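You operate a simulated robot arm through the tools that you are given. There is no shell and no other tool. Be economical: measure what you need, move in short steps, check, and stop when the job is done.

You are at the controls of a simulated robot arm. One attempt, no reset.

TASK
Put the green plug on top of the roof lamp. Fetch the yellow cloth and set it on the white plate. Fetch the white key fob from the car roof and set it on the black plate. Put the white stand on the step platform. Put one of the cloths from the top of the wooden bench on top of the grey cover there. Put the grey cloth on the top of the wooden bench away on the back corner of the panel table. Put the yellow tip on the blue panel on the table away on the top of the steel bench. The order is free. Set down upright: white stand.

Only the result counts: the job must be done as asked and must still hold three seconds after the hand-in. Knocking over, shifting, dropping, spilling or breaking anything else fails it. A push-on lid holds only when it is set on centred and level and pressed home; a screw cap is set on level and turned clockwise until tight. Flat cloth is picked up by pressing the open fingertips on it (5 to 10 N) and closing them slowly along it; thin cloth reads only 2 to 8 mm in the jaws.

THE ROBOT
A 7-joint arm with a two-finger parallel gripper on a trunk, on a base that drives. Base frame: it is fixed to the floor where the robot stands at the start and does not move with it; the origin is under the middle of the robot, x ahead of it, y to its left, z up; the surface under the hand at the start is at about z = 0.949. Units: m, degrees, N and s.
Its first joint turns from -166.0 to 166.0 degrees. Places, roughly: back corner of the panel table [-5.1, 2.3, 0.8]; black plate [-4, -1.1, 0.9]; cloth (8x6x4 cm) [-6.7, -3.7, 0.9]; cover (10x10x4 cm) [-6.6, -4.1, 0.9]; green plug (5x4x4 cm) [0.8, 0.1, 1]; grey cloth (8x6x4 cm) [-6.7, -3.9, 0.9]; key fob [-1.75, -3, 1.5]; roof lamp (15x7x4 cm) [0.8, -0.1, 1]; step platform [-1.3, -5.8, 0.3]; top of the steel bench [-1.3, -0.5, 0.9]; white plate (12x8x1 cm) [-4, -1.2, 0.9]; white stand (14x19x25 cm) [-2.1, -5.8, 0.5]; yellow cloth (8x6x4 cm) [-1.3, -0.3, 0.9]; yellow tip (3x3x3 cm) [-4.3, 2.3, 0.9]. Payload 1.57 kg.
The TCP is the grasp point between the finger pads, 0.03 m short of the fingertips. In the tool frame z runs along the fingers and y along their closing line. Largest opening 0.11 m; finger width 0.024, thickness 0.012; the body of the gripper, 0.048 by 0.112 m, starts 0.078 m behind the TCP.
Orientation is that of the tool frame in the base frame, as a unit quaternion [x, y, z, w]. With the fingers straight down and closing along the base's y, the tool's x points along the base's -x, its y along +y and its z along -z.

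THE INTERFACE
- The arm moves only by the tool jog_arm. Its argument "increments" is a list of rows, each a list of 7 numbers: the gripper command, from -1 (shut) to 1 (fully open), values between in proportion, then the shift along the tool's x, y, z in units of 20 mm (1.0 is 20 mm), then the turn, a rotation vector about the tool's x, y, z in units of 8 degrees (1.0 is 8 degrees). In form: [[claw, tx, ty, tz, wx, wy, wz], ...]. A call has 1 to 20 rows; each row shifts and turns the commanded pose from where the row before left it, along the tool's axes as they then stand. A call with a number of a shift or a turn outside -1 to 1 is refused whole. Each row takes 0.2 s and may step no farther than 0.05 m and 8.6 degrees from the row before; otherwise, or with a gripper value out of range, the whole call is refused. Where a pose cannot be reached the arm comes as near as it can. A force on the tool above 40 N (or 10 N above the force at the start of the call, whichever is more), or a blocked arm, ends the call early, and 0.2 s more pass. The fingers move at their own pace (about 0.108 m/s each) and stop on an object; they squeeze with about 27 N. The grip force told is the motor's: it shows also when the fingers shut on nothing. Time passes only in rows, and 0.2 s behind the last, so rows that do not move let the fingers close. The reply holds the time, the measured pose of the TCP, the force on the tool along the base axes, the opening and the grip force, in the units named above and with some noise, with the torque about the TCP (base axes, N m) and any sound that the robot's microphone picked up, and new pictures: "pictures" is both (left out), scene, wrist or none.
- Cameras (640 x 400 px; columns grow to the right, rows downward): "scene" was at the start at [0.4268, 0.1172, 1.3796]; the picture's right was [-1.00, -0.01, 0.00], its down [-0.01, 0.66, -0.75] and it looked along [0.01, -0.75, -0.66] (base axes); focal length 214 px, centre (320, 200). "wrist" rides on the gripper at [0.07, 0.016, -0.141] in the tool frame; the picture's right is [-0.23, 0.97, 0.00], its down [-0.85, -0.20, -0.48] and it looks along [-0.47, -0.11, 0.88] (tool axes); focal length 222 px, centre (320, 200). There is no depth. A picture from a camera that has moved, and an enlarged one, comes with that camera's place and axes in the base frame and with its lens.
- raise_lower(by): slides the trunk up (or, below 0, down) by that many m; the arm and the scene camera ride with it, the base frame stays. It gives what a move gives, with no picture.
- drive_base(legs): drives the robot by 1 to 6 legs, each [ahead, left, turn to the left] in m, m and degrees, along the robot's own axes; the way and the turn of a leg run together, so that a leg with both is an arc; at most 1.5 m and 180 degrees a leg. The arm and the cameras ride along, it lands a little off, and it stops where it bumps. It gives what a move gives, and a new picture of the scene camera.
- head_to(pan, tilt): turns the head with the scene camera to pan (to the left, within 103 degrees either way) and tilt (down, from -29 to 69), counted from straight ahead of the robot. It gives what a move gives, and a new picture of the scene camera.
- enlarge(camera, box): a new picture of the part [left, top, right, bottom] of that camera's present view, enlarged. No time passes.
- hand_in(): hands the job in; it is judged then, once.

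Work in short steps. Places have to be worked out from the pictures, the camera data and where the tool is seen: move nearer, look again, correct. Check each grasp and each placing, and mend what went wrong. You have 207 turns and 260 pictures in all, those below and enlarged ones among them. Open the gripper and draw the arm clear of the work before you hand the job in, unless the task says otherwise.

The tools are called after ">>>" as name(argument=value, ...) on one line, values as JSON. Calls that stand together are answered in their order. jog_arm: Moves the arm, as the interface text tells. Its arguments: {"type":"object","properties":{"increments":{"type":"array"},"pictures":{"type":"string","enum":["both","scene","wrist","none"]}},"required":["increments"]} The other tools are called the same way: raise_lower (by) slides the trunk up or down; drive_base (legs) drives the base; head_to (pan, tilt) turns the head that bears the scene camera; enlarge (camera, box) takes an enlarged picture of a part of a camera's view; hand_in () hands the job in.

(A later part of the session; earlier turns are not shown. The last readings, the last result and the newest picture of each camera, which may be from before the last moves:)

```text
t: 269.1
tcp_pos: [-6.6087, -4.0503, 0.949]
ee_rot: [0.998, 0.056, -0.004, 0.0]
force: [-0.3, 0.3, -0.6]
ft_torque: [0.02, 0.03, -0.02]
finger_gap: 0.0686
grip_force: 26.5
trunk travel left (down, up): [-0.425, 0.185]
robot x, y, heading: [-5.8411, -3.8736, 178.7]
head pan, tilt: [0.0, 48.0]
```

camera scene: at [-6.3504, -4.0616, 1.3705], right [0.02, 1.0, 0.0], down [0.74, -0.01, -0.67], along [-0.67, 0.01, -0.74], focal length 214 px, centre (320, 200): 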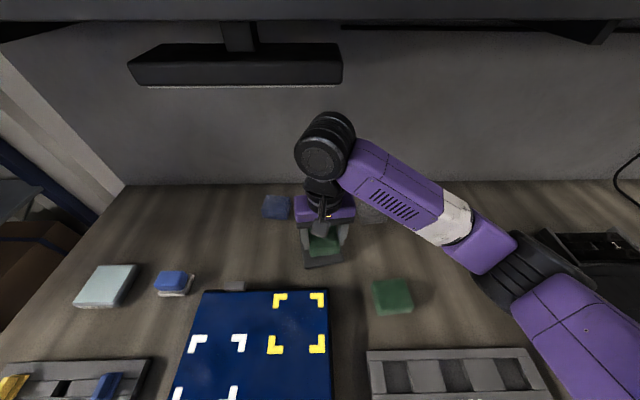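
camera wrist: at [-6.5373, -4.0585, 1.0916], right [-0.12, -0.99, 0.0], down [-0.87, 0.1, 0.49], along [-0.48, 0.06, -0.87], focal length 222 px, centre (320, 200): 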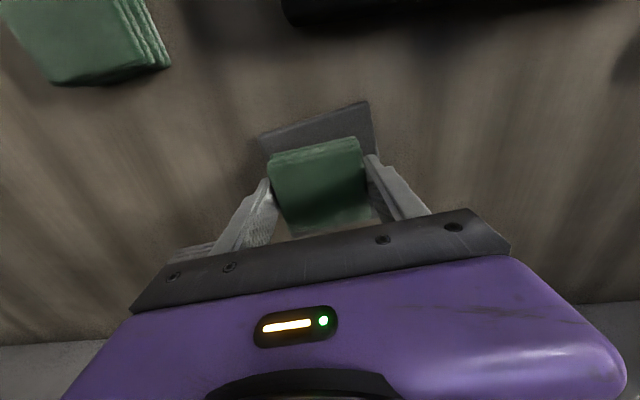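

>>> jog_arm(increments=[[-1, 0, 0, 0.15, 0, 0, 0]], pictures="none")

>>> jog_arm(increments=[[-1, 0, 0, 0.15, 0, 0, 0]], pictures="none")

>>> jog_arm(increments=[[-1, 0, 0, 0.1, 0, 0, 0]], pictures="none")

```text
t: 269.5
tcp_pos: [-6.6094, -4.0494, 0.9457]
ee_rot: [0.998, 0.056, -0.004, 0.0]
force: [0.4, 1.0, 0.5]
ft_torque: [0.02, 0.02, 0.02]
finger_gap: 0.0687
grip_force: 26.6
trunk travel left (down, up): [-0.425, 0.185]
robot x, y, heading: [-5.8401, -3.8728, 178.7]
head pan, tilt: [0.0, 48.0]
```

```text
t: 269.9
tcp_pos: [-6.6098, -4.0501, 0.9435]
ee_rot: [0.998, 0.057, -0.005, 0.0]
force: [0.6, 1.2, 6.5]
ft_torque: [0.01, -0.11, 0.02]
finger_gap: 0.0685
grip_force: 26.8
trunk travel left (down, up): [-0.425, 0.185]
robot x, y, heading: [-5.8384, -3.8747, 178.9]
head pan, tilt: [0.0, 48.0]
```

```text
t: 270.3
tcp_pos: [-6.6098, -4.0502, 0.9439]
ee_rot: [0.998, 0.057, -0.006, 0.001]
force: [2.2, -0.1, 29.9]
ft_torque: [0.14, -0.36, 0.02]
finger_gap: 0.0686
grip_force: 27.3
trunk travel left (down, up): [-0.425, 0.185]
robot x, y, heading: [-5.8374, -3.8766, 178.8]
head pan, tilt: [0.0, 48.0]
```

Firm contact; back off a hair, release, rise 5 cm, then back out.

>>> jog_arm(increments=[[-1, 0, 0, -0.08, 0, 0, 0], [0.4, 0, 0, 0, 0, 0, 0], [0.6, 0, 0, 0, 0, 0, 0], [0.6, 0, 0, 0, 0, 0, 0], [0.6, 0, 0, -0.6, 0, 0, 0], [0.6, 0, 0, -1, 0, 0, 0], [0.6, 0, 0, -1, 0, 0, 0], [0.6, 0.8, 0, -0.3, 0, 0, 0], [0.6, 0.8, 0, -0.3, 0, 0, 0], [0.6, 0.8, 0, -0.3, 0, 0, 0], [0.6, 0.8, 0, -0.3, 0, 0, 0], [0.6, 0.8, 0, -0.5, 0, 0, 0], [0.6, 0.8, 0, -0.5, 0, 0, 0]])

```text
t: 273.1
tcp_pos: [-6.5128, -4.0401, 1.0365]
ee_rot: [0.998, 0.056, -0.004, 0.001]
force: [-1.1, 0.3, 0.2]
ft_torque: [0.0, 0.01, 0.0]
finger_gap: 0.0881
grip_force: 0.1
trunk travel left (down, up): [-0.425, 0.185]
robot x, y, heading: [-5.837, -3.8744, 178.8]
head pan, tilt: [0.0, 48.0]
camera scene: at [-6.3505, -4.0616, 1.3705], right [0.02, 1.0, 0.0], down [0.74, -0.01, -0.67], along [-0.67, 0.01, -0.74], focal length 214 px, centre (320, 200)
camera wrist: at [-6.4412, -4.0489, 1.1771], right [-0.12, -0.99, 0.0], down [-0.87, 0.1, 0.49], along [-0.48, 0.06, -0.87], focal length 222 px, centre (320, 200)
```

scene: 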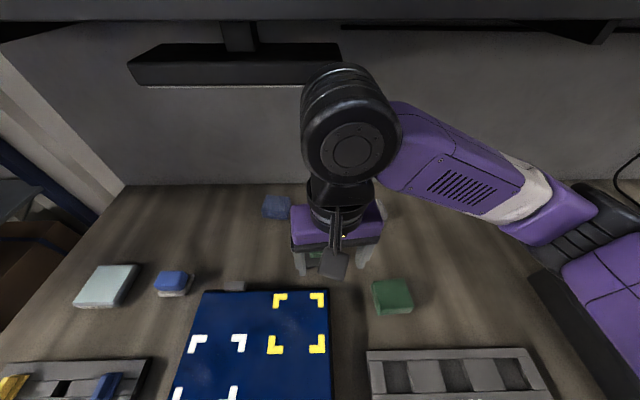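
wrist: 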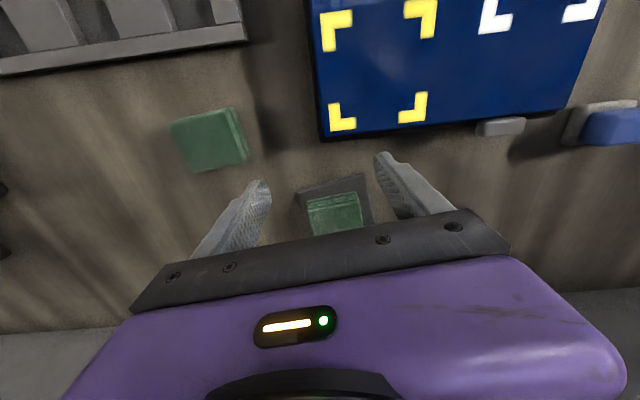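

Green cloth lies on the cover. Now the grey cloth at ≈(-6.707, -3.918): move beside, low, then in.

>>> jog_arm(increments=[[1, 0.1, -0.87, 0.3, 0, 0, 0], [1, 0.1, -0.87, 0.3, 0, 0, 0], [1, 0.1, -0.87, 0.3, 0, 0, 0], [1, 0.1, -0.87, 0.3, 0, 0, 0], [1, 0.1, -0.87, 0.3, 0, 0, 0], [1, 0.1, -0.87, 0.3, 0, 0, 0], [1, 0.1, -0.87, 0.3, 0, 0, 0], [1, -0.96, -0.11, 0, 0, 0, 0], [1, -0.96, -0.11, 0, 0, 0, 0], [1, -0.96, -0.11, 0, 0, 0, 0], [1, -0.96, -0.11, 0, 0, 0, 0], [1, -0.96, -0.11, 0, 0, 0, 0], [1, -0.96, -0.11, 0, 0, 0, 0], [1, -0.96, -0.11, 0, 0, 0, 0], [1, -0.96, -0.11, 0, 0, 0, 0], [1, -0.96, -0.11, 0, 0, 0, 0], [1, -0.96, -0.11, 0, 0, 0, 0]])

```text
t: 276.7
tcp_pos: [-6.7064, -3.9166, 0.9982]
ee_rot: [0.998, 0.056, -0.005, -0.001]
force: [1.1, 0.2, -0.6]
ft_torque: [-0.02, -0.02, -0.01]
finger_gap: 0.11
grip_force: 0.1
trunk travel left (down, up): [-0.425, 0.185]
robot x, y, heading: [-5.839, -3.875, 178.9]
head pan, tilt: [0.0, 48.0]
camera scene: at [-6.3503, -4.0614, 1.3706], right [0.02, 1.0, 0.0], down [0.74, -0.01, -0.67], along [-0.67, 0.01, -0.74], focal length 214 px, centre (320, 200)
camera wrist: at [-6.6339, -3.9259, 1.1374], right [-0.12, -0.99, 0.0], down [-0.87, 0.1, 0.49], along [-0.48, 0.06, -0.87], focal length 222 px, centre (320, 200)
```

scene: 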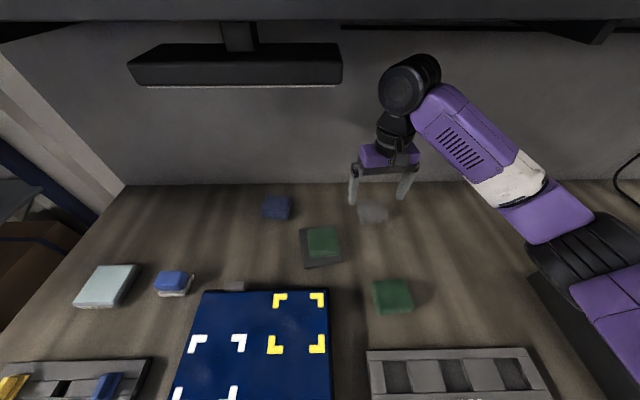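
wrist: 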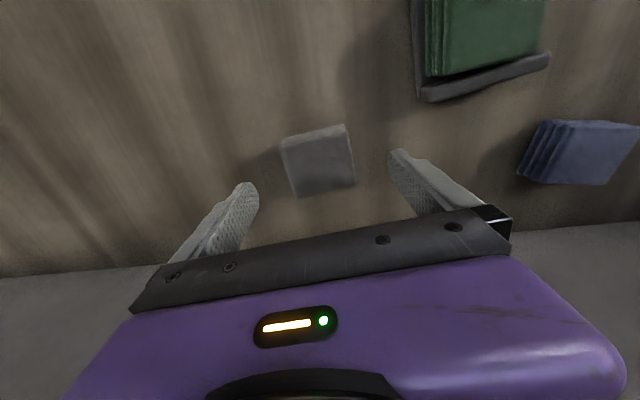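

Centred. Descend to TCP z≈0.935 and close.

>>> jog_arm(increments=[[1, 0.15, 0, 0.8, 0, 0, 0], [1, 0, 0, 0.8, 0, 0, 0], [1, 0, 0, 0.8, 0, 0, 0], [1, 0, 0, 0.7, 0, 0, 0], [0.5, 0, 0, 0, 0, 0, 0], [0, 0, 0, 0, 0, 0, 0], [-1, 0, 0, 0, 0, 0, 0], [-1, 0, 0, 0, 0, 0, 0], [-1, 0, 0, 0, 0, 0, 0]], pictures="wrist")

```text
t: 278.7
tcp_pos: [-6.7027, -3.9151, 0.9359]
ee_rot: [0.998, 0.056, -0.004, 0.001]
force: [-1.1, -0.6, 0.5]
ft_torque: [-0.03, 0.08, 0.01]
finger_gap: 0.0686
grip_force: 26.9
trunk travel left (down, up): [-0.425, 0.185]
robot x, y, heading: [-5.8405, -3.8745, 178.8]
head pan, tilt: [0.0, 48.0]
camera wrist: at [-6.6303, -3.9246, 1.0754], right [-0.12, -0.99, 0.0], down [-0.87, 0.1, 0.49], along [-0.48, 0.06, -0.87], focal length 222 px, centre (320, 200)
```

wrist: 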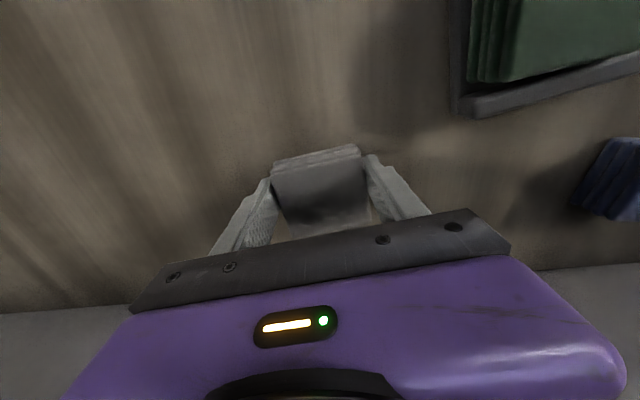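

Gripped. Lift, back out from under the shelf, then raise high.

>>> jog_arm(increments=[[-1, 0, 0, -1, 0, 0, 0], [-1, 0, 0, -1, 0, 0, 0], [-1, 0, 0, -1, 0, 0, 0], [-1, 0.96, 0.11, -0.1, 0, 0, 0], [-1, 0.96, 0.11, -0.1, 0, 0, 0], [-1, 0.96, 0.11, -0.1, 0, 0, 0], [-1, 0.96, 0.11, -0.1, 0, 0, 0], [-1, 0.96, 0.11, -0.1, 0, 0, 0], [-1, 0.96, 0.11, -0.1, 0, 0, 0], [-1, 0.96, 0.11, -0.1, 0, 0, 0], [-1, 0.96, 0.11, 0, 0, 0, 0], [-1, 0.96, 0.11, 0, 0, 0, 0], [-1, 0.96, 0.11, 0, 0, 0, 0], [-1, 0, 0, -1, 0, 0, 0], [-1, 0, 0, -1, 0, 0, 0], [-1, 0, 0, -1, 0, 0, 0], [-1, 0, 0, -1, 0, 0, 0], [-1, 0, 0, -1, 0, 0, 0]])

```text
t: 282.5
tcp_pos: [-6.5074, -3.9182, 1.1091]
ee_rot: [0.998, 0.055, -0.004, 0.0]
force: [0.4, -0.7, -0.6]
ft_torque: [0.0, -0.01, -0.01]
finger_gap: 0.0683
grip_force: 26.7
trunk travel left (down, up): [-0.425, 0.185]
robot x, y, heading: [-5.8388, -3.8728, 179.1]
head pan, tilt: [0.0, 48.0]
camera scene: at [-6.3504, -4.0615, 1.3705], right [0.02, 1.0, 0.0], down [0.74, -0.01, -0.67], along [-0.67, 0.01, -0.74], focal length 214 px, centre (320, 200)
camera wrist: at [-6.4365, -3.9262, 1.2483], right [-0.12, -0.99, 0.0], down [-0.87, 0.1, 0.49], along [-0.48, 0.05, -0.87], focal length 222 px, centre (320, 200)
```

scene: 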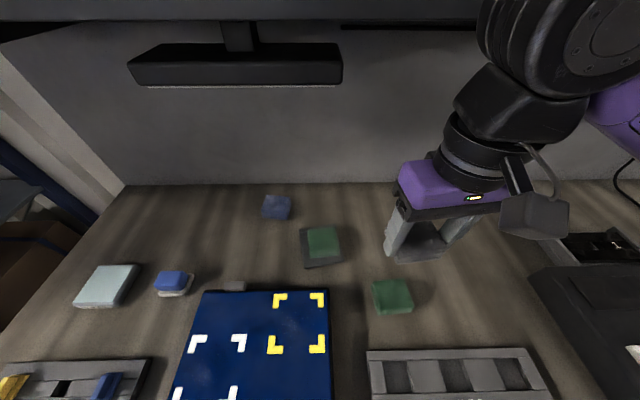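
wrist: 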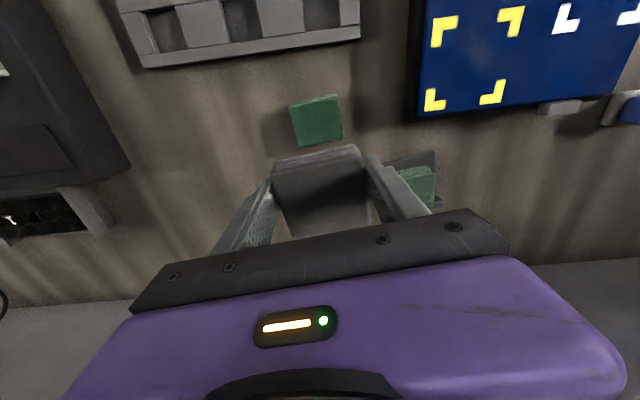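

Back away from the bench, raise the arm, turn north and go up the aisle.

>>> drive_base(legs=[[-0.55, 0, 0]])

>>> jog_arm(increments=[[-1, 0, 0, -1, 0, 0, 0], [-1, 0, 0, -1, 0, 0, 0], [-1, 0, 0, -1, 0, 0, 0], [-1, 0, 0, -1, 0, 0, 0], [-1, 0, 0, -1, 0, 0, 0], [-1, 0, 0, -1, 0, 0, 0], [-1, 0, 0, -1, 0, 0, 0], [-1, 0, 0, -1, 0, 0, 0], [-1, 0, 0, -1, 0, 0, 0], [-1, 0, 0, -1, 0, 0, 0]], pictures="none")

>>> drive_base(legs=[[0, 0, -89], [1.4, -0.25, 0], [1.3, -0.25, 0]])

>>> head_to(pan=0, tilt=20)

```text
t: 285.6
tcp_pos: [-5.9653, -3.9274, 1.1098]
ee_rot: [0.998, 0.056, -0.005, 0.0]
force: [0.0, 0.6, -0.2]
ft_torque: [-0.01, -0.02, 0.01]
finger_gap: 0.0684
grip_force: 26.7
trunk travel left (down, up): [-0.425, 0.185]
robot x, y, heading: [-5.2944, -3.8844, 179.0]
head pan, tilt: [0.0, 48.0]
camera scene: at [-5.8072, -4.0716, 1.3705], right [0.02, 1.0, 0.0], down [0.74, -0.01, -0.67], along [-0.67, 0.01, -0.74], focal length 214 px, centre (320, 200)
```

scene: 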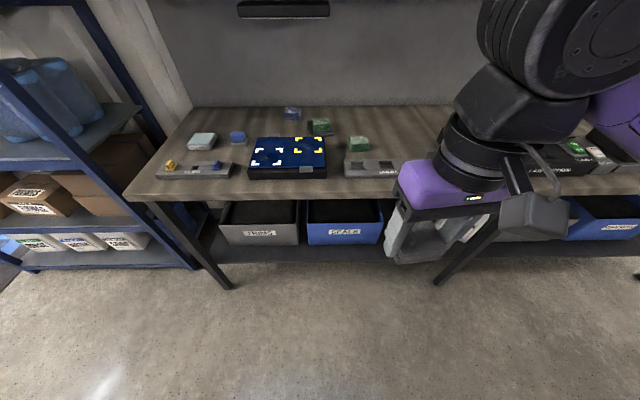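

```text
t: 287.8
tcp_pos: [-5.9642, -3.9271, 1.3088]
ee_rot: [0.998, 0.057, -0.004, 0.0]
force: [-0.1, 0.5, -0.2]
ft_torque: [-0.03, -0.01, 0.0]
finger_gap: 0.0684
grip_force: 27.1
trunk travel left (down, up): [-0.425, 0.185]
robot x, y, heading: [-5.2968, -3.882, 178.7]
head pan, tilt: [0.0, 48.0]
```

```text
t: 305.0
tcp_pos: [-4.9722, -0.4645, 1.308]
ee_rot: [0.764, -0.646, -0.003, -0.003]
force: [0.0, 0.3, -1.1]
ft_torque: [0.01, 0.01, -0.01]
finger_gap: 0.0685
grip_force: 27.1
trunk travel left (down, up): [-0.425, 0.185]
robot x, y, heading: [-4.8938, -1.1332, 92.1]
head pan, tilt: [0.0, 48.0]
camera scene: at [-5.1107, -0.6299, 1.3705], right [1.0, 0.04, 0.0], down [0.03, -0.74, -0.67], along [-0.02, 0.67, -0.74], focal length 214 px, centre (320, 200)
```

scene: 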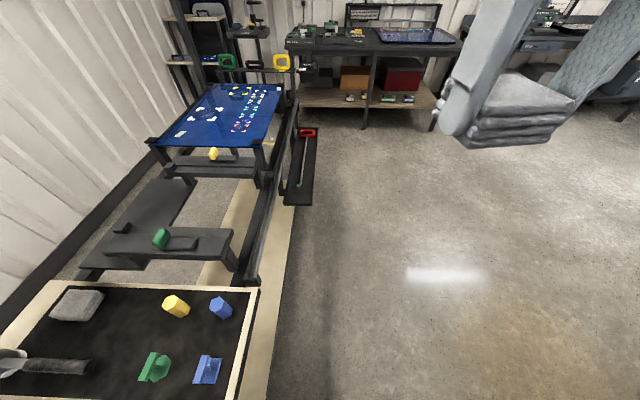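

```text
t: 306.0
tcp_pos: [-4.9735, -0.465, 1.3076]
ee_rot: [0.764, -0.645, -0.003, -0.003]
force: [0.4, -0.9, -0.7]
ft_torque: [-0.03, -0.05, 0.02]
finger_gap: 0.0684
grip_force: 26.9
trunk travel left (down, up): [-0.425, 0.185]
robot x, y, heading: [-4.8911, -1.1292, 92.1]
head pan, tilt: [0.0, 20.0]
camera scene: at [-5.1112, -0.6156, 1.4133], right [1.0, 0.04, 0.0], down [0.01, -0.34, -0.94], along [-0.03, 0.94, -0.34], focal length 214 px, centre (320, 200)
```

scene: 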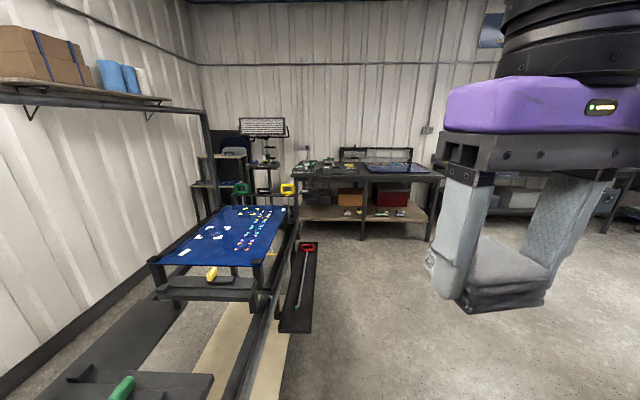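

The panel table is on the north wall (front y≈1.8). Drive to about (-4.75, 1.3).

>>> drive_base(legs=[[0, 0, -2], [1.2, -0.15, 0], [1.2, 0, 0]])

>>> head_to(pan=0, tilt=45)

```text
t: 318.2
tcp_pos: [-4.8633, 1.9546, 1.3079]
ee_rot: [0.761, -0.649, -0.003, -0.003]
force: [0.4, -0.7, 0.0]
ft_torque: [0.01, 0.0, 0.01]
finger_gap: 0.0687
grip_force: 27.4
trunk travel left (down, up): [-0.425, 0.185]
robot x, y, heading: [-4.7865, 1.2883, 91.9]
head pan, tilt: [0.0, 20.0]
camera scene: at [-5.0029, 1.8042, 1.4134], right [1.0, 0.03, 0.0], down [0.01, -0.34, -0.94], along [-0.03, 0.94, -0.34], focal length 214 px, centre (320, 200)
```

scene: 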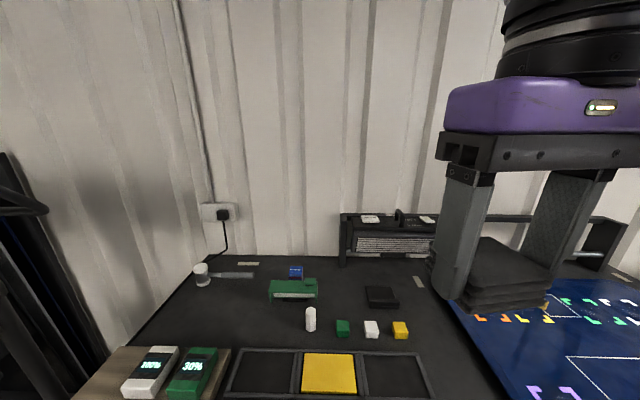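

```text
t: 319.1
tcp_pos: [-4.8623, 1.9531, 1.3083]
ee_rot: [0.761, -0.649, -0.004, -0.003]
force: [0.6, 1.3, 0.1]
ft_torque: [-0.01, -0.03, 0.01]
finger_gap: 0.0688
grip_force: 27.1
trunk travel left (down, up): [-0.425, 0.185]
robot x, y, heading: [-4.789, 1.2884, 91.6]
head pan, tilt: [0.0, 45.0]
camera scene: at [-5.0025, 1.7925, 1.3748], right [1.0, 0.03, 0.0], down [0.02, -0.71, -0.71], along [-0.02, 0.71, -0.71], focal length 214 px, centre (320, 200)
```

scene: 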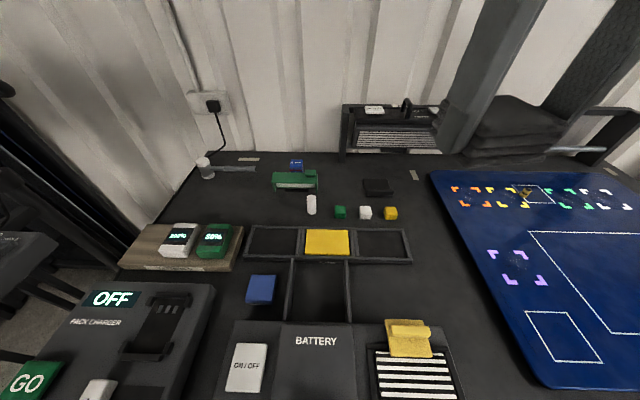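

>>> enlarge(camera="scene", box=[160, 140, 460, 270])

>>> enlarge(camera="wrist", box=[0, 0, 640, 400])

```text
2.13 times, centred on (310, 205) of scene
camera zoom: at [-5.0025, 1.7925, 1.3748], right [1.0, 0.03, 0.0], down [0.02, -0.71, -0.71], along [-0.02, 0.71, -0.71], focal length 458 px, centre (341, 189)
```

zoom: 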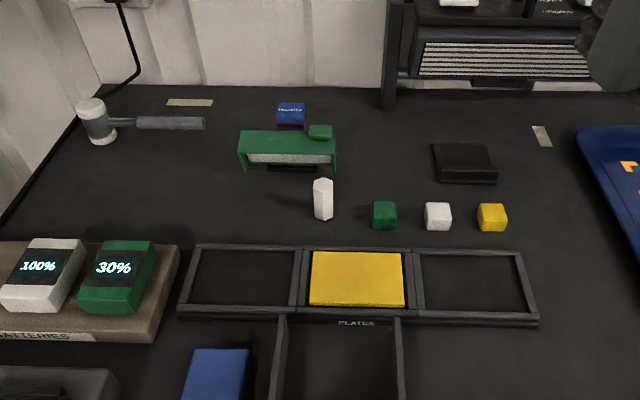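

```text
1.00 times, centred on (320, 200) of wrist (not enlarged: the box is as wide or as high as the picture)
camera zoom: at [-4.8674, 1.8799, 1.4477], right [-1.0, 0.07, 0.0], down [0.06, 0.87, 0.49], along [0.03, 0.49, -0.87], focal length 222 px, centre (320, 200)
```

zoom: 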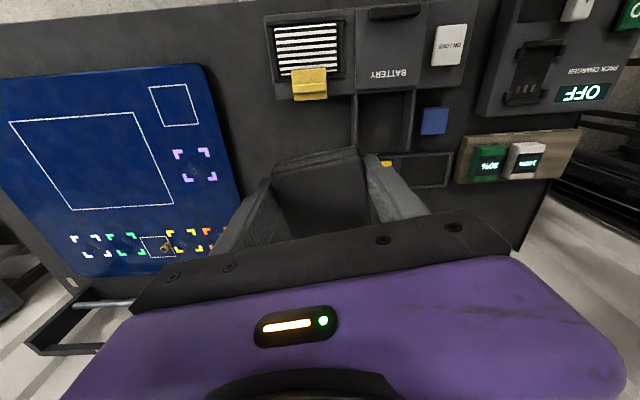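

The free back-corner spot is near (-5.16, 2.27). I shift the base 0.2 m left and 0.08 m ahead to reach it.

>>> drive_base(legs=[[0.04, 0.21, 0], [0.04, 0, 0]])

```text
t: 321.3
tcp_pos: [-5.0737, 2.0257, 1.3076]
ee_rot: [0.76, -0.649, -0.004, -0.002]
force: [0.9, -0.2, -0.1]
ft_torque: [0.0, -0.01, -0.01]
finger_gap: 0.0687
grip_force: 26.8
trunk travel left (down, up): [-0.425, 0.185]
robot x, y, heading: [-4.9994, 1.3602, 91.6]
head pan, tilt: [0.0, 45.0]
camera scene: at [-5.2146, 1.8665, 1.3748], right [1.0, 0.03, 0.0], down [0.02, -0.71, -0.71], along [-0.02, 0.71, -0.71], focal length 214 px, centre (320, 200)
```

scene: 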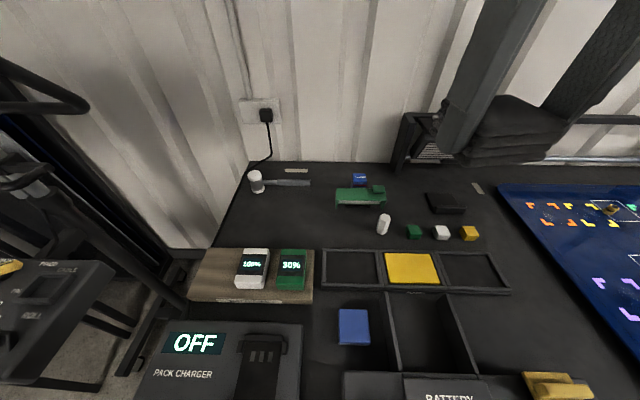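

Table z≈0.85. Target (-5.19, 2.275); move over it to z≈1.03.

>>> jog_arm(increments=[[-1, -0.82, 0.237, 0.85, 0, 0, 0], [-1, -0.82, 0.237, 0.85, 0, 0, 0], [-1, -0.82, 0.237, 0.85, 0, 0, 0], [-1, -0.82, 0.237, 0.85, 0, 0, 0], [-1, -0.82, 0.237, 0.85, 0, 0, 0], [-1, -0.82, 0.237, 0.85, 0, 0, 0], [-1, -0.82, 0.237, 0.85, 0, 0, 0], [-1, -0.82, 0.237, 0.85, 0, 0, 0], [-1, -0.82, 0.237, 0.85, 0, 0, 0], [-1, -0.82, 0.237, 0.85, 0, 0, 0], [-1, -0.82, 0.237, 0.85, 0, 0, 0], [-1, -0.82, 0.237, 0.85, 0, 0, 0], [-1, -0.82, 0.237, 0.85, 0, 0, 0], [-1, -0.82, 0.237, 0.85, 0, 0, 0], [-1, -0.82, 0.237, 0.85, 0, 0, 0], [-1, -0.82, 0.237, 0.85, 0, 0, 0]])

```text
t: 324.7
tcp_pos: [-5.1883, 2.2765, 1.0354]
ee_rot: [0.761, -0.649, -0.003, -0.003]
force: [0.3, 0.5, 0.8]
ft_torque: [0.0, 0.01, -0.01]
finger_gap: 0.0684
grip_force: 27.1
trunk travel left (down, up): [-0.425, 0.185]
robot x, y, heading: [-5.0018, 1.3596, 91.3]
head pan, tilt: [0.0, 45.0]
camera scene: at [-5.2144, 1.8665, 1.3748], right [1.0, 0.03, 0.0], down [0.02, -0.71, -0.71], along [-0.02, 0.71, -0.71], focal length 214 px, centre (320, 200)
camera wrist: at [-5.1946, 2.203, 1.1766], right [-1.0, 0.07, 0.0], down [0.06, 0.87, 0.49], along [0.03, 0.49, -0.87], focal length 222 px, centre (320, 200)
```

scene: 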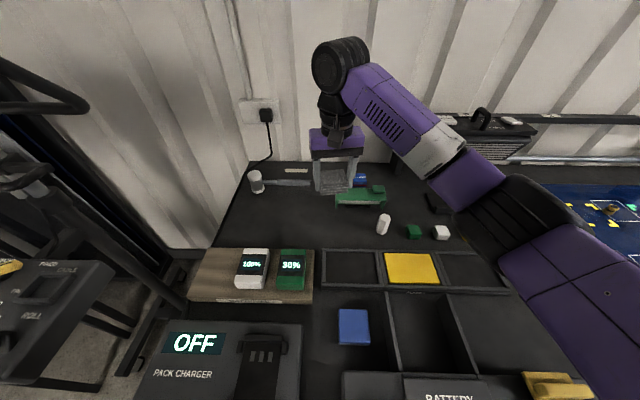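
wrist: 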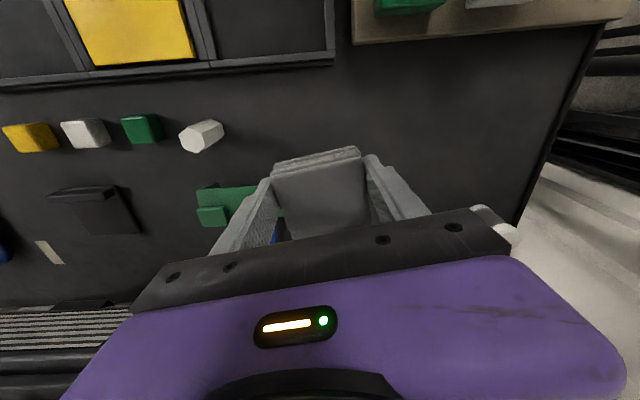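

The spot below is free. Descend.

>>> jog_arm(increments=[[-1, 0, 0, 0.95, 0, 0, 0], [-1, 0, 0, 0.95, 0, 0, 0], [-1, 0, 0, 0.95, 0, 0, 0], [-1, 0, 0, 0.95, 0, 0, 0], [-1, 0, 0, 0.95, 0, 0, 0], [-1, 0, 0, 0.95, 0, 0, 0], [-1, 0, 0, 0.5, 0, 0, 0]])

>>> jog_arm(increments=[[-1, 0, 0, 0.2, 0, 0, 0]], pictures="none")

>>> jog_arm(increments=[[-1, 0, 0, 0.2, 0, 0, 0]], pictures="none")

```text
t: 326.3
tcp_pos: [-5.1898, 2.2792, 0.9117]
ee_rot: [0.761, -0.649, -0.004, -0.003]
force: [0.4, 0.8, -0.6]
ft_torque: [-0.05, -0.02, -0.01]
finger_gap: 0.0684
grip_force: 27.2
trunk travel left (down, up): [-0.425, 0.185]
robot x, y, heading: [-4.9989, 1.3642, 91.5]
head pan, tilt: [0.0, 45.0]
camera scene: at [-5.2146, 1.8666, 1.3748], right [1.0, 0.03, 0.0], down [0.02, -0.71, -0.71], along [-0.02, 0.71, -0.71], focal length 214 px, centre (320, 200)
camera wrist: at [-5.195, 2.2061, 1.0525], right [-1.0, 0.07, 0.0], down [0.06, 0.87, 0.49], along [0.03, 0.49, -0.87], focal length 222 px, centre (320, 200)
```

scene: 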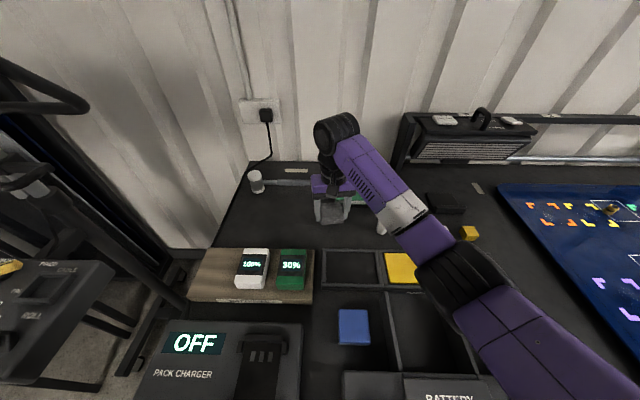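
wrist: 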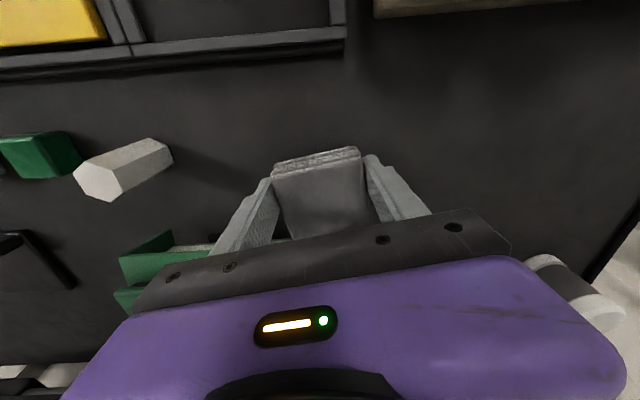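

```text
t: 326.7
tcp_pos: [-5.1898, 2.2793, 0.9091]
ee_rot: [0.76, -0.65, -0.004, -0.003]
force: [0.6, -0.8, -0.7]
ft_torque: [-0.02, -0.02, -0.01]
finger_gap: 0.0685
grip_force: 27.3
trunk travel left (down, up): [-0.425, 0.185]
robot x, y, heading: [-5.0013, 1.3615, 91.5]
head pan, tilt: [0.0, 45.0]
```

```text
t: 327.1
tcp_pos: [-5.1905, 2.2781, 0.9055]
ee_rot: [0.761, -0.649, -0.003, -0.003]
force: [-0.6, 1.1, -0.4]
ft_torque: [0.03, 0.02, 0.0]
finger_gap: 0.0686
grip_force: 26.5
trunk travel left (down, up): [-0.425, 0.185]
robot x, y, heading: [-5.0016, 1.3618, 91.4]
head pan, tilt: [0.0, 45.0]
```

>>> jog_arm(increments=[[-1, 0, 0, 0.25, 0, 0, 0]], pictures="none")

>>> jog_arm(increments=[[-1, 0, 0, 0.2, 0, 0, 0]], pictures="none")

>>> jog_arm(increments=[[-1, 0, 0, 0.2, 0, 0, 0]], pictures="none")

>>> jog_arm(increments=[[-1, 0, 0, 0.15, 0, 0, 0]], pictures="none")

```text
t: 327.5
tcp_pos: [-5.1907, 2.2792, 0.9011]
ee_rot: [0.76, -0.649, -0.003, -0.004]
force: [0.4, 0.2, 0.1]
ft_torque: [0.04, 0.0, 0.02]
finger_gap: 0.0687
grip_force: 26.5
trunk travel left (down, up): [-0.425, 0.185]
robot x, y, heading: [-5.0001, 1.3598, 91.7]
head pan, tilt: [0.0, 45.0]
```

```text
t: 327.9
tcp_pos: [-5.1902, 2.2787, 0.8972]
ee_rot: [0.76, -0.65, -0.004, -0.003]
force: [0.0, -0.1, -0.4]
ft_torque: [0.04, 0.05, 0.0]
finger_gap: 0.0686
grip_force: 27.5
trunk travel left (down, up): [-0.425, 0.185]
robot x, y, heading: [-4.9987, 1.3596, 91.6]
head pan, tilt: [0.0, 45.0]
```

```text
t: 328.3
tcp_pos: [-5.1911, 2.2776, 0.8945]
ee_rot: [0.76, -0.649, -0.005, -0.002]
force: [-0.5, 0.2, -0.5]
ft_torque: [0.01, -0.03, -0.01]
finger_gap: 0.0685
grip_force: 26.9
trunk travel left (down, up): [-0.425, 0.185]
robot x, y, heading: [-4.9977, 1.3636, 91.4]
head pan, tilt: [0.0, 45.0]
```

```text
t: 328.7
tcp_pos: [-5.1907, 2.2786, 0.8915]
ee_rot: [0.76, -0.65, -0.004, -0.003]
force: [-1.1, 0.5, -0.3]
ft_torque: [0.01, 0.02, 0.02]
finger_gap: 0.0687
grip_force: 27.1
trunk travel left (down, up): [-0.425, 0.185]
robot x, y, heading: [-5.0004, 1.3603, 91.3]
head pan, tilt: [0.0, 45.0]
```

>>> jog_arm(increments=[[-1, 0, 0, 0.15, 0, 0, 0]], pictures="none")

>>> jog_arm(increments=[[-1, 0, 0, 0.15, 0, 0, 0]], pictures="none")

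>>> jog_arm(increments=[[-1, 0, 0, 0.15, 0, 0, 0]], pictures="wrist")

```text
t: 329.1
tcp_pos: [-5.1903, 2.2785, 0.8873]
ee_rot: [0.76, -0.649, -0.004, -0.003]
force: [-0.2, 0.7, -0.8]
ft_torque: [0.0, 0.01, 0.0]
finger_gap: 0.0688
grip_force: 26.7
trunk travel left (down, up): [-0.425, 0.185]
robot x, y, heading: [-5.0003, 1.3612, 91.7]
head pan, tilt: [0.0, 45.0]
```

```text
t: 329.5
tcp_pos: [-5.1913, 2.2791, 0.8859]
ee_rot: [0.76, -0.65, -0.004, -0.002]
force: [1.0, -1.0, 2.8]
ft_torque: [0.01, -0.02, -0.04]
finger_gap: 0.0684
grip_force: 27.0
trunk travel left (down, up): [-0.425, 0.185]
robot x, y, heading: [-5.0015, 1.3666, 91.8]
head pan, tilt: [0.0, 45.0]
```

```text
t: 329.9
tcp_pos: [-5.19, 2.2802, 0.8854]
ee_rot: [0.761, -0.649, -0.005, -0.004]
force: [-0.1, -3.8, 22.6]
ft_torque: [-0.18, -0.1, -0.01]
finger_gap: 0.0687
grip_force: 27.0
trunk travel left (down, up): [-0.425, 0.185]
robot x, y, heading: [-5.0, 1.3625, 91.5]
head pan, tilt: [0.0, 45.0]
camera wrist: at [-5.1953, 2.2054, 1.0244], right [-1.0, 0.07, 0.0], down [0.06, 0.87, 0.49], along [0.03, 0.49, -0.87], focal length 222 px, centre (320, 200)
```

wrist: 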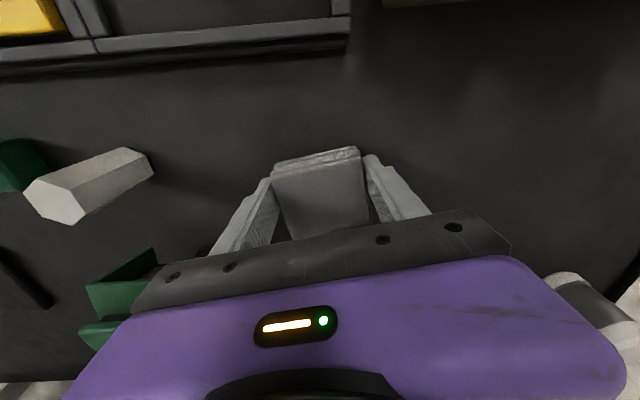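

Contact with the table. Release with a modest opening and rise.

>>> jog_arm(increments=[[-1, 0, 0, -0.08, 0, 0, 0], [0.4, 0, 0, 0, 0, 0, 0], [0.55, 0, 0, 0, 0, 0, 0], [0.55, 0, 0, 0, 0, 0, 0], [0.55, 0, 0, -0.6, 0, 0, 0], [0.55, 0, 0, -1, 0, 0, 0], [0.55, 0, 0, -1, 0, 0, 0], [0.55, 0, 0, -1, 0, 0, 0], [0.55, 0, 0, -1, 0, 0, 0], [0.55, 0, 0, -1, 0, 0, 0], [0.55, 0, 0, -1, 0, 0, 0], [0.55, 0, 0, -1, 0, 0, 0], [0.55, 0.5, -0.5, -1, 0, 0, 0], [0.55, 0.5, -0.5, -1, 0, 0, 0], [0.55, 0.5, -0.5, -1, 0, 0, 0], [0.55, 0.5, -0.5, -1, 0, 0, 0]])

```text
t: 333.3
tcp_pos: [-5.1455, 2.2439, 1.1166]
ee_rot: [0.76, -0.65, -0.003, -0.003]
force: [0.2, -0.1, -0.4]
ft_torque: [-0.04, -0.03, -0.01]
finger_gap: 0.0854
grip_force: 0.1
trunk travel left (down, up): [-0.425, 0.185]
robot x, y, heading: [-5.0015, 1.3623, 91.4]
head pan, tilt: [0.0, 45.0]
camera scene: at [-5.2149, 1.8668, 1.3746], right [1.0, 0.03, 0.0], down [0.02, -0.71, -0.71], along [-0.02, 0.71, -0.71], focal length 214 px, centre (320, 200)
camera wrist: at [-5.1501, 2.1703, 1.2558], right [-1.0, 0.07, 0.0], down [0.06, 0.87, 0.49], along [0.03, 0.48, -0.87], focal length 222 px, centre (320, 200)
```

scene: 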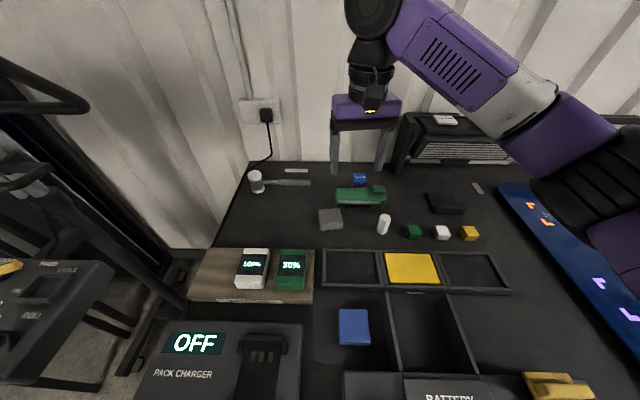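
wrist: 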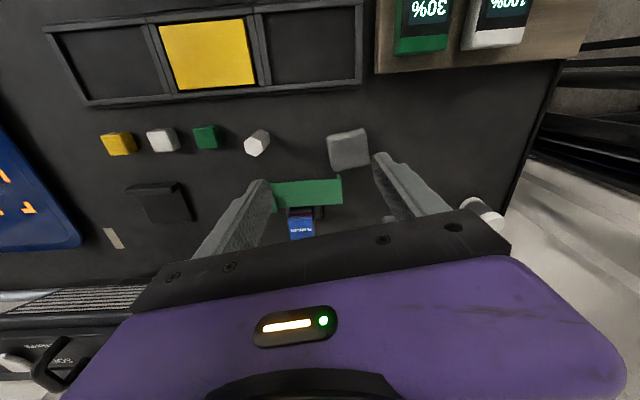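

Grey cloth is placed. Raise and retract the arm, then drive right to reach the blue panel.

>>> jog_arm(increments=[[1, 1, 0, -1, 0, 0, 0], [1, 1, 0, -1, 0, 0, 0], [1, 1, 0, -1, 0, 0, 0], [1, 1, 0, -1, 0, 0, 0], [1, 1, 0, -1, 0, 0, 0], [1, 1, 0, 0, 0, 0, 0], [1, 1, 0, 0, 0, 0, 0]], pictures="none")

>>> drive_base(legs=[[0, -0.62, -1.5]])

```text
t: 334.9
tcp_pos: [-5.1246, 2.1034, 1.2142]
ee_rot: [0.76, -0.65, -0.003, -0.003]
force: [-0.3, 0.2, 0.0]
ft_torque: [0.01, 0.04, -0.02]
finger_gap: 0.1099
grip_force: 0.0
trunk travel left (down, up): [-0.425, 0.185]
robot x, y, heading: [-5.0004, 1.3621, 91.2]
head pan, tilt: [0.0, 45.0]
```

```text
t: 338.3
tcp_pos: [-4.4852, 2.1155, 1.2134]
ee_rot: [0.752, -0.66, -0.004, -0.004]
force: [0.3, -0.4, -0.3]
ft_torque: [0.02, -0.01, 0.0]
finger_gap: 0.11
grip_force: 0.1
trunk travel left (down, up): [-0.425, 0.185]
robot x, y, heading: [-4.3828, 1.3718, 89.7]
head pan, tilt: [0.0, 45.0]
camera scene: at [-4.583, 1.8797, 1.3747], right [1.0, 0.0, 0.0], down [0.0, -0.71, -0.71], along [0.0, 0.71, -0.71], focal length 214 px, centre (320, 200)
```

scene: 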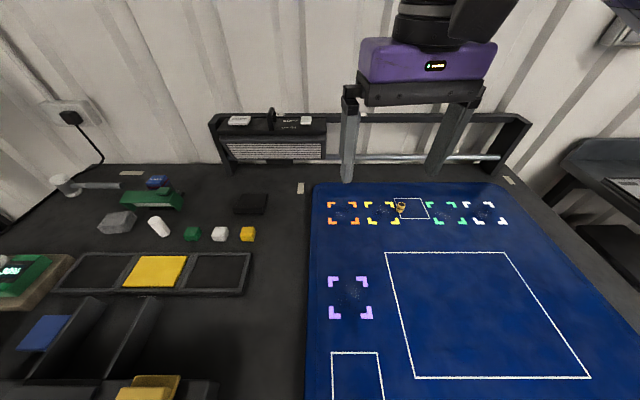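

>>> enlarge(camera="scene", box=[350, 180, 450, 240])

>>> enlarge(camera="wrist", box=[0, 0, 640, 400])

```text
6.40 times, centred on (400, 210) of scene
camera zoom: at [-4.583, 1.8797, 1.3747], right [1.0, 0.0, 0.0], down [0.0, -0.71, -0.71], along [0.0, 0.71, -0.71], focal length 1373 px, centre (-192, 136)
```

zoom: 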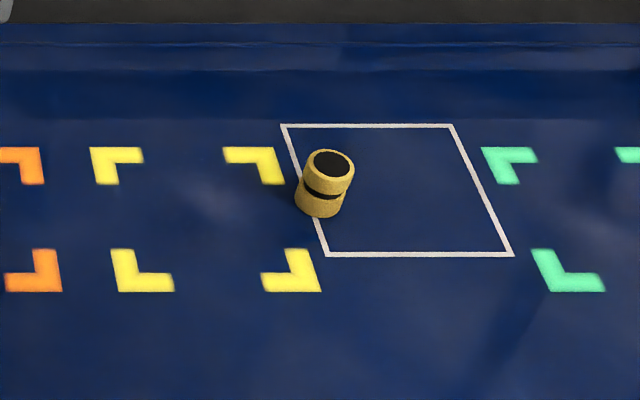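

```text
1.00 times, centred on (320, 200) of wrist (not enlarged: the box is as wide or as high as the picture)
camera zoom: at [-4.4927, 2.0414, 1.3535], right [-1.0, 0.1, 0.0], down [0.09, 0.87, 0.49], along [0.05, 0.48, -0.87], focal length 222 px, centre (320, 200)
```

zoom: 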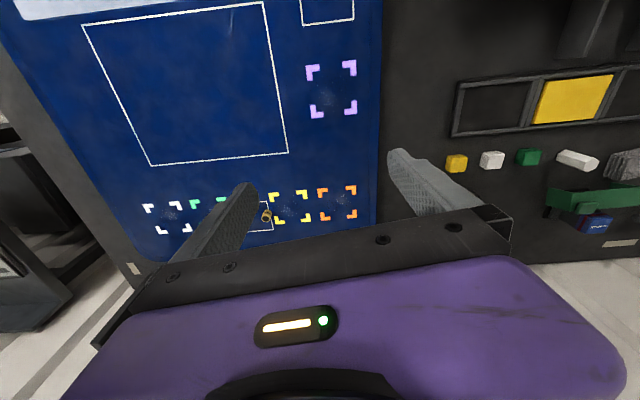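

The tip is a small upright cylinder at ≈(-4.326, 2.34). I edge the base 5 cm ahead and move the gripper over it.

>>> drive_base(legs=[[0.05, 0, 0]])

```text
t: 339.3
tcp_pos: [-4.4865, 2.1652, 1.2135]
ee_rot: [0.752, -0.659, -0.003, -0.003]
force: [0.8, 0.3, -0.2]
ft_torque: [0.02, 0.02, 0.0]
finger_gap: 0.1101
grip_force: 0.1
trunk travel left (down, up): [-0.425, 0.185]
robot x, y, heading: [-4.3817, 1.4208, 89.9]
head pan, tilt: [0.0, 45.0]
camera scene: at [-4.5832, 1.9306, 1.3748], right [1.0, 0.0, 0.0], down [0.0, -0.71, -0.71], along [0.0, 0.71, -0.71], focal length 214 px, centre (320, 200)
```

scene: 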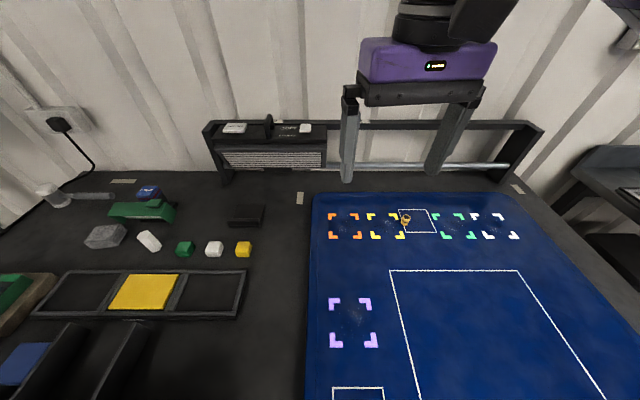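

>>> jog_arm(increments=[[1, -0.762, -0.908, 0.85, 0, 0, 0], [1, -0.762, -0.908, 0.85, 0, 0, 0], [1, -0.762, -0.908, 0.85, 0, 0, 0], [1, -0.762, -0.908, 0.85, 0, 0, 0], [1, -0.762, -0.908, 0.85, 0, 0, 0], [1, -0.762, -0.908, 0.85, 0, 0, 0], [1, -0.762, -0.908, 0.85, 0, 0, 0], [1, -0.762, -0.908, 0.85, 0, 0, 0], [0.5, -0.762, -0.908, 0.85, 0, 0, 0], [0.2, -0.762, -0.908, 0.85, 0, 0, 0]])

```text
t: 341.5
tcp_pos: [-4.3244, 2.3441, 1.0442]
ee_rot: [0.752, -0.66, -0.004, -0.003]
force: [-0.3, -0.4, 0.5]
ft_torque: [0.02, -0.01, 0.0]
finger_gap: 0.0658
grip_force: 0.2
trunk travel left (down, up): [-0.425, 0.185]
robot x, y, heading: [-4.3785, 1.4233, 90.2]
head pan, tilt: [0.0, 45.0]
camera scene: at [-4.5832, 1.9305, 1.3748], right [1.0, 0.0, 0.0], down [0.0, -0.71, -0.71], along [0.0, 0.71, -0.71], focal length 214 px, centre (320, 200)
camera wrist: at [-4.3311, 2.2706, 1.1845], right [-1.0, 0.1, 0.0], down [0.09, 0.87, 0.49], along [0.05, 0.48, -0.87], focal length 222 px, centre (320, 200)
```

scene: 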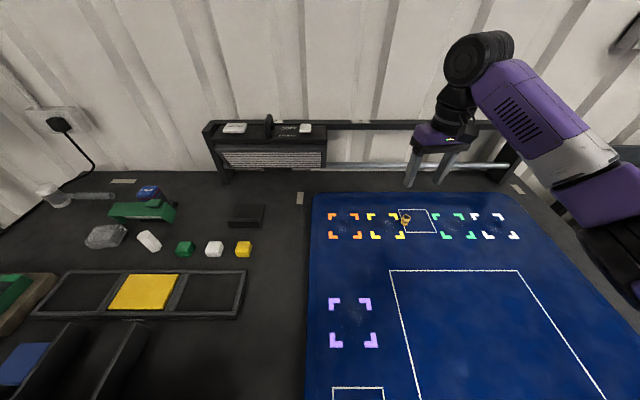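
wrist: 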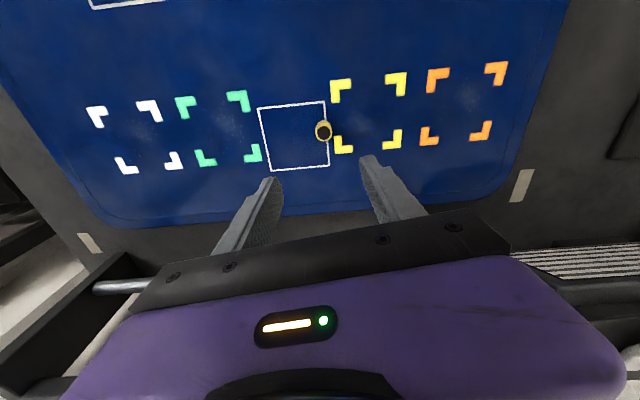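

Trim and descend to z≈0.925.

>>> jog_arm(increments=[[0.2, 0.42, 0.26, 0.9, 0, 0, 0], [0.2, 0, 0, 0.95, 0, 0, 0], [0.2, 0, 0, 0.95, 0, 0, 0], [0.2, 0, 0, 0.95, 0, 0, 0], [0.2, 0, 0, 0.95, 0, 0, 0], [0.2, 0, 0, 0.95, 0, 0, 0]], pictures="wrist")

```text
t: 342.9
tcp_pos: [-4.3303, 2.3351, 0.9316]
ee_rot: [0.752, -0.659, -0.003, -0.003]
force: [0.8, -0.9, 1.0]
ft_torque: [0.0, 0.01, 0.0]
finger_gap: 0.0659
grip_force: 0.1
trunk travel left (down, up): [-0.425, 0.185]
robot x, y, heading: [-4.3801, 1.4193, 90.0]
head pan, tilt: [0.0, 45.0]
camera wrist: at [-4.3368, 2.2613, 1.0715], right [-1.0, 0.1, 0.0], down [0.09, 0.87, 0.49], along [0.05, 0.48, -0.87], focal length 222 px, centre (320, 200)
```

wrist: 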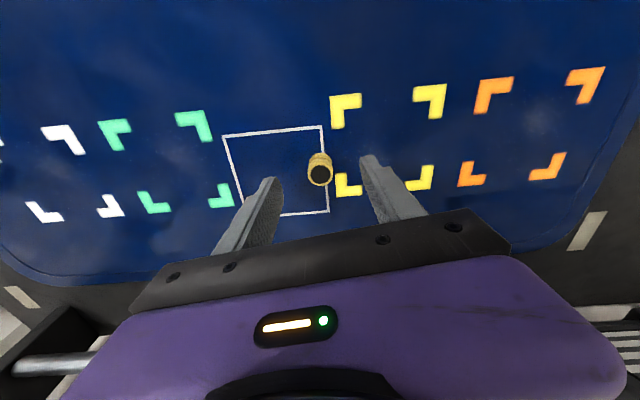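

Centred. Creep down.

>>> jog_arm(increments=[[0.2, 0, 0, 0.5, 0, 0, 0], [0.2, 0, 0, 0.3, 0, 0, 0]], pictures="none")

>>> jog_arm(increments=[[0.2, 0, 0, 0.3, 0, 0, 0]], pictures="none")

>>> jog_arm(increments=[[0.2, 0, 0, 0.25, 0, 0, 0]], pictures="wrist")

```text
t: 343.5
tcp_pos: [-4.3292, 2.334, 0.9152]
ee_rot: [0.752, -0.659, -0.003, -0.003]
force: [-0.3, -0.4, -0.9]
ft_torque: [0.01, 0.01, 0.01]
finger_gap: 0.0661
grip_force: 0.0
trunk travel left (down, up): [-0.425, 0.185]
robot x, y, heading: [-4.3857, 1.4218, 90.2]
head pan, tilt: [0.0, 45.0]
```

```text
t: 343.9
tcp_pos: [-4.3306, 2.3363, 0.9105]
ee_rot: [0.752, -0.659, -0.003, -0.002]
force: [-0.3, 0.5, -0.1]
ft_torque: [-0.01, 0.01, -0.03]
finger_gap: 0.0658
grip_force: 0.1
trunk travel left (down, up): [-0.425, 0.185]
robot x, y, heading: [-4.3812, 1.4228, 89.9]
head pan, tilt: [0.0, 45.0]
```

```text
t: 344.3
tcp_pos: [-4.3293, 2.3353, 0.9073]
ee_rot: [0.752, -0.659, -0.004, -0.004]
force: [-1.2, 0.8, 0.3]
ft_torque: [0.0, -0.01, 0.01]
finger_gap: 0.066
grip_force: 0.0
trunk travel left (down, up): [-0.425, 0.185]
robot x, y, heading: [-4.3819, 1.4203, 90.2]
head pan, tilt: [0.0, 45.0]
camera wrist: at [-4.3366, 2.2612, 1.045], right [-1.0, 0.1, 0.0], down [0.09, 0.87, 0.49], along [0.05, 0.48, -0.87], focal length 222 px, centre (320, 200)
```

wrist: 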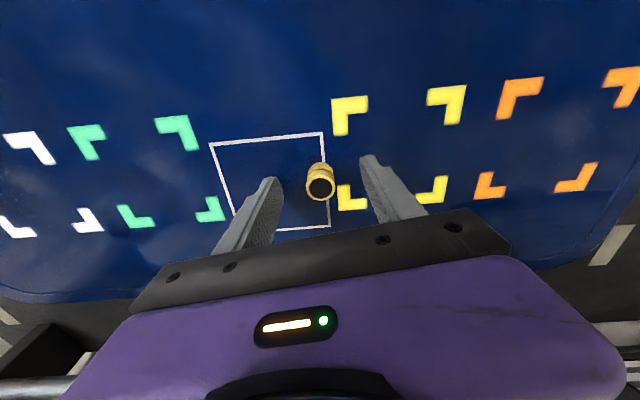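

>>> jog_arm(increments=[[0.2, 0, 0, 0.25, 0, 0, 0]], pictures="none")

>>> jog_arm(increments=[[0.2, 0, 0, 0.25, 0, 0, 0]], pictures="none")

>>> jog_arm(increments=[[0.2, 0, 0, 0.2, 0, 0, 0]], pictures="none")

```text
t: 344.7
tcp_pos: [-4.3291, 2.3343, 0.9023]
ee_rot: [0.752, -0.66, -0.003, -0.004]
force: [-3.0, -4.7, 15.7]
ft_torque: [-0.31, 0.09, -0.34]
finger_gap: 0.066
grip_force: 0.1
trunk travel left (down, up): [-0.425, 0.185]
robot x, y, heading: [-4.382, 1.4222, 90.2]
head pan, tilt: [0.0, 45.0]
```

```text
t: 345.1
tcp_pos: [-4.3292, 2.3336, 0.9019]
ee_rot: [0.752, -0.659, -0.006, -0.005]
force: [-1.5, -11.6, 18.5]
ft_torque: [-0.47, -0.11, -0.16]
finger_gap: 0.0656
grip_force: 0.1
trunk travel left (down, up): [-0.425, 0.185]
robot x, y, heading: [-4.3802, 1.4171, 90.2]
head pan, tilt: [0.0, 45.0]
stopped in row 1: the force on the tool passed its limit at 46 N (the readings are from after the stop); the commanded pose is now the measured one
```

```text
t: 345.5
tcp_pos: [-4.3293, 2.335, 0.9013]
ee_rot: [0.752, -0.659, -0.007, -0.006]
force: [-1.2, -10.2, 16.7]
ft_torque: [-0.44, -0.22, -0.23]
finger_gap: 0.0655
grip_force: 0.2
trunk travel left (down, up): [-0.425, 0.185]
robot x, y, heading: [-4.3804, 1.4216, 89.8]
head pan, tilt: [0.0, 45.0]
stopped in row 1: the force on the tool passed its limit at 44 N (the readings are from after the stop); the commanded pose is now the measured one
```

Panel surface at ≈0.872. Raise 4 mm and close on the tip.

>>> jog_arm(increments=[[0.2, 0, 0, -0.3, 0, 0, 0], [-0.2, 0, 0, 0, 0, 0, 0], [-0.4, 0, 0, 0, 0, 0, 0], [-0.6, 0, 0, 0, 0, 0, 0], [-1, 0, 0, 0, 0, 0, 0], [-1, 0, 0, 0, 0, 0, 0]], pictures="wrist")

```text
t: 346.9
tcp_pos: [-4.3294, 2.3351, 0.9061]
ee_rot: [0.752, -0.659, -0.006, -0.005]
force: [0.6, -0.1, -0.8]
ft_torque: [0.01, -0.03, -0.01]
finger_gap: 0.0207
grip_force: 27.1
trunk travel left (down, up): [-0.425, 0.185]
robot x, y, heading: [-4.384, 1.4202, 90.0]
head pan, tilt: [0.0, 45.0]
camera wrist: at [-4.3358, 2.2611, 1.0454], right [-1.0, 0.1, 0.0], down [0.09, 0.87, 0.49], along [0.04, 0.49, -0.87], focal length 222 px, centre (320, 200)
```

wrist: 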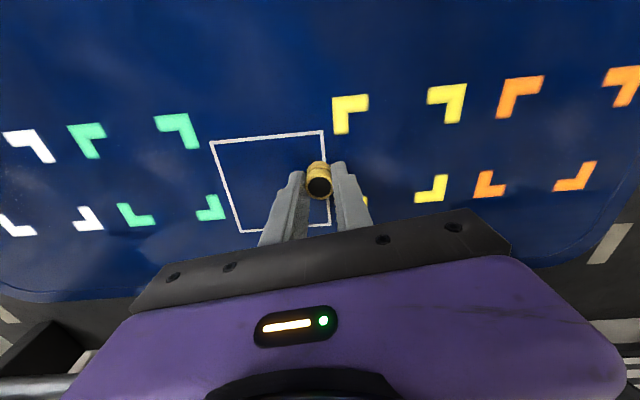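

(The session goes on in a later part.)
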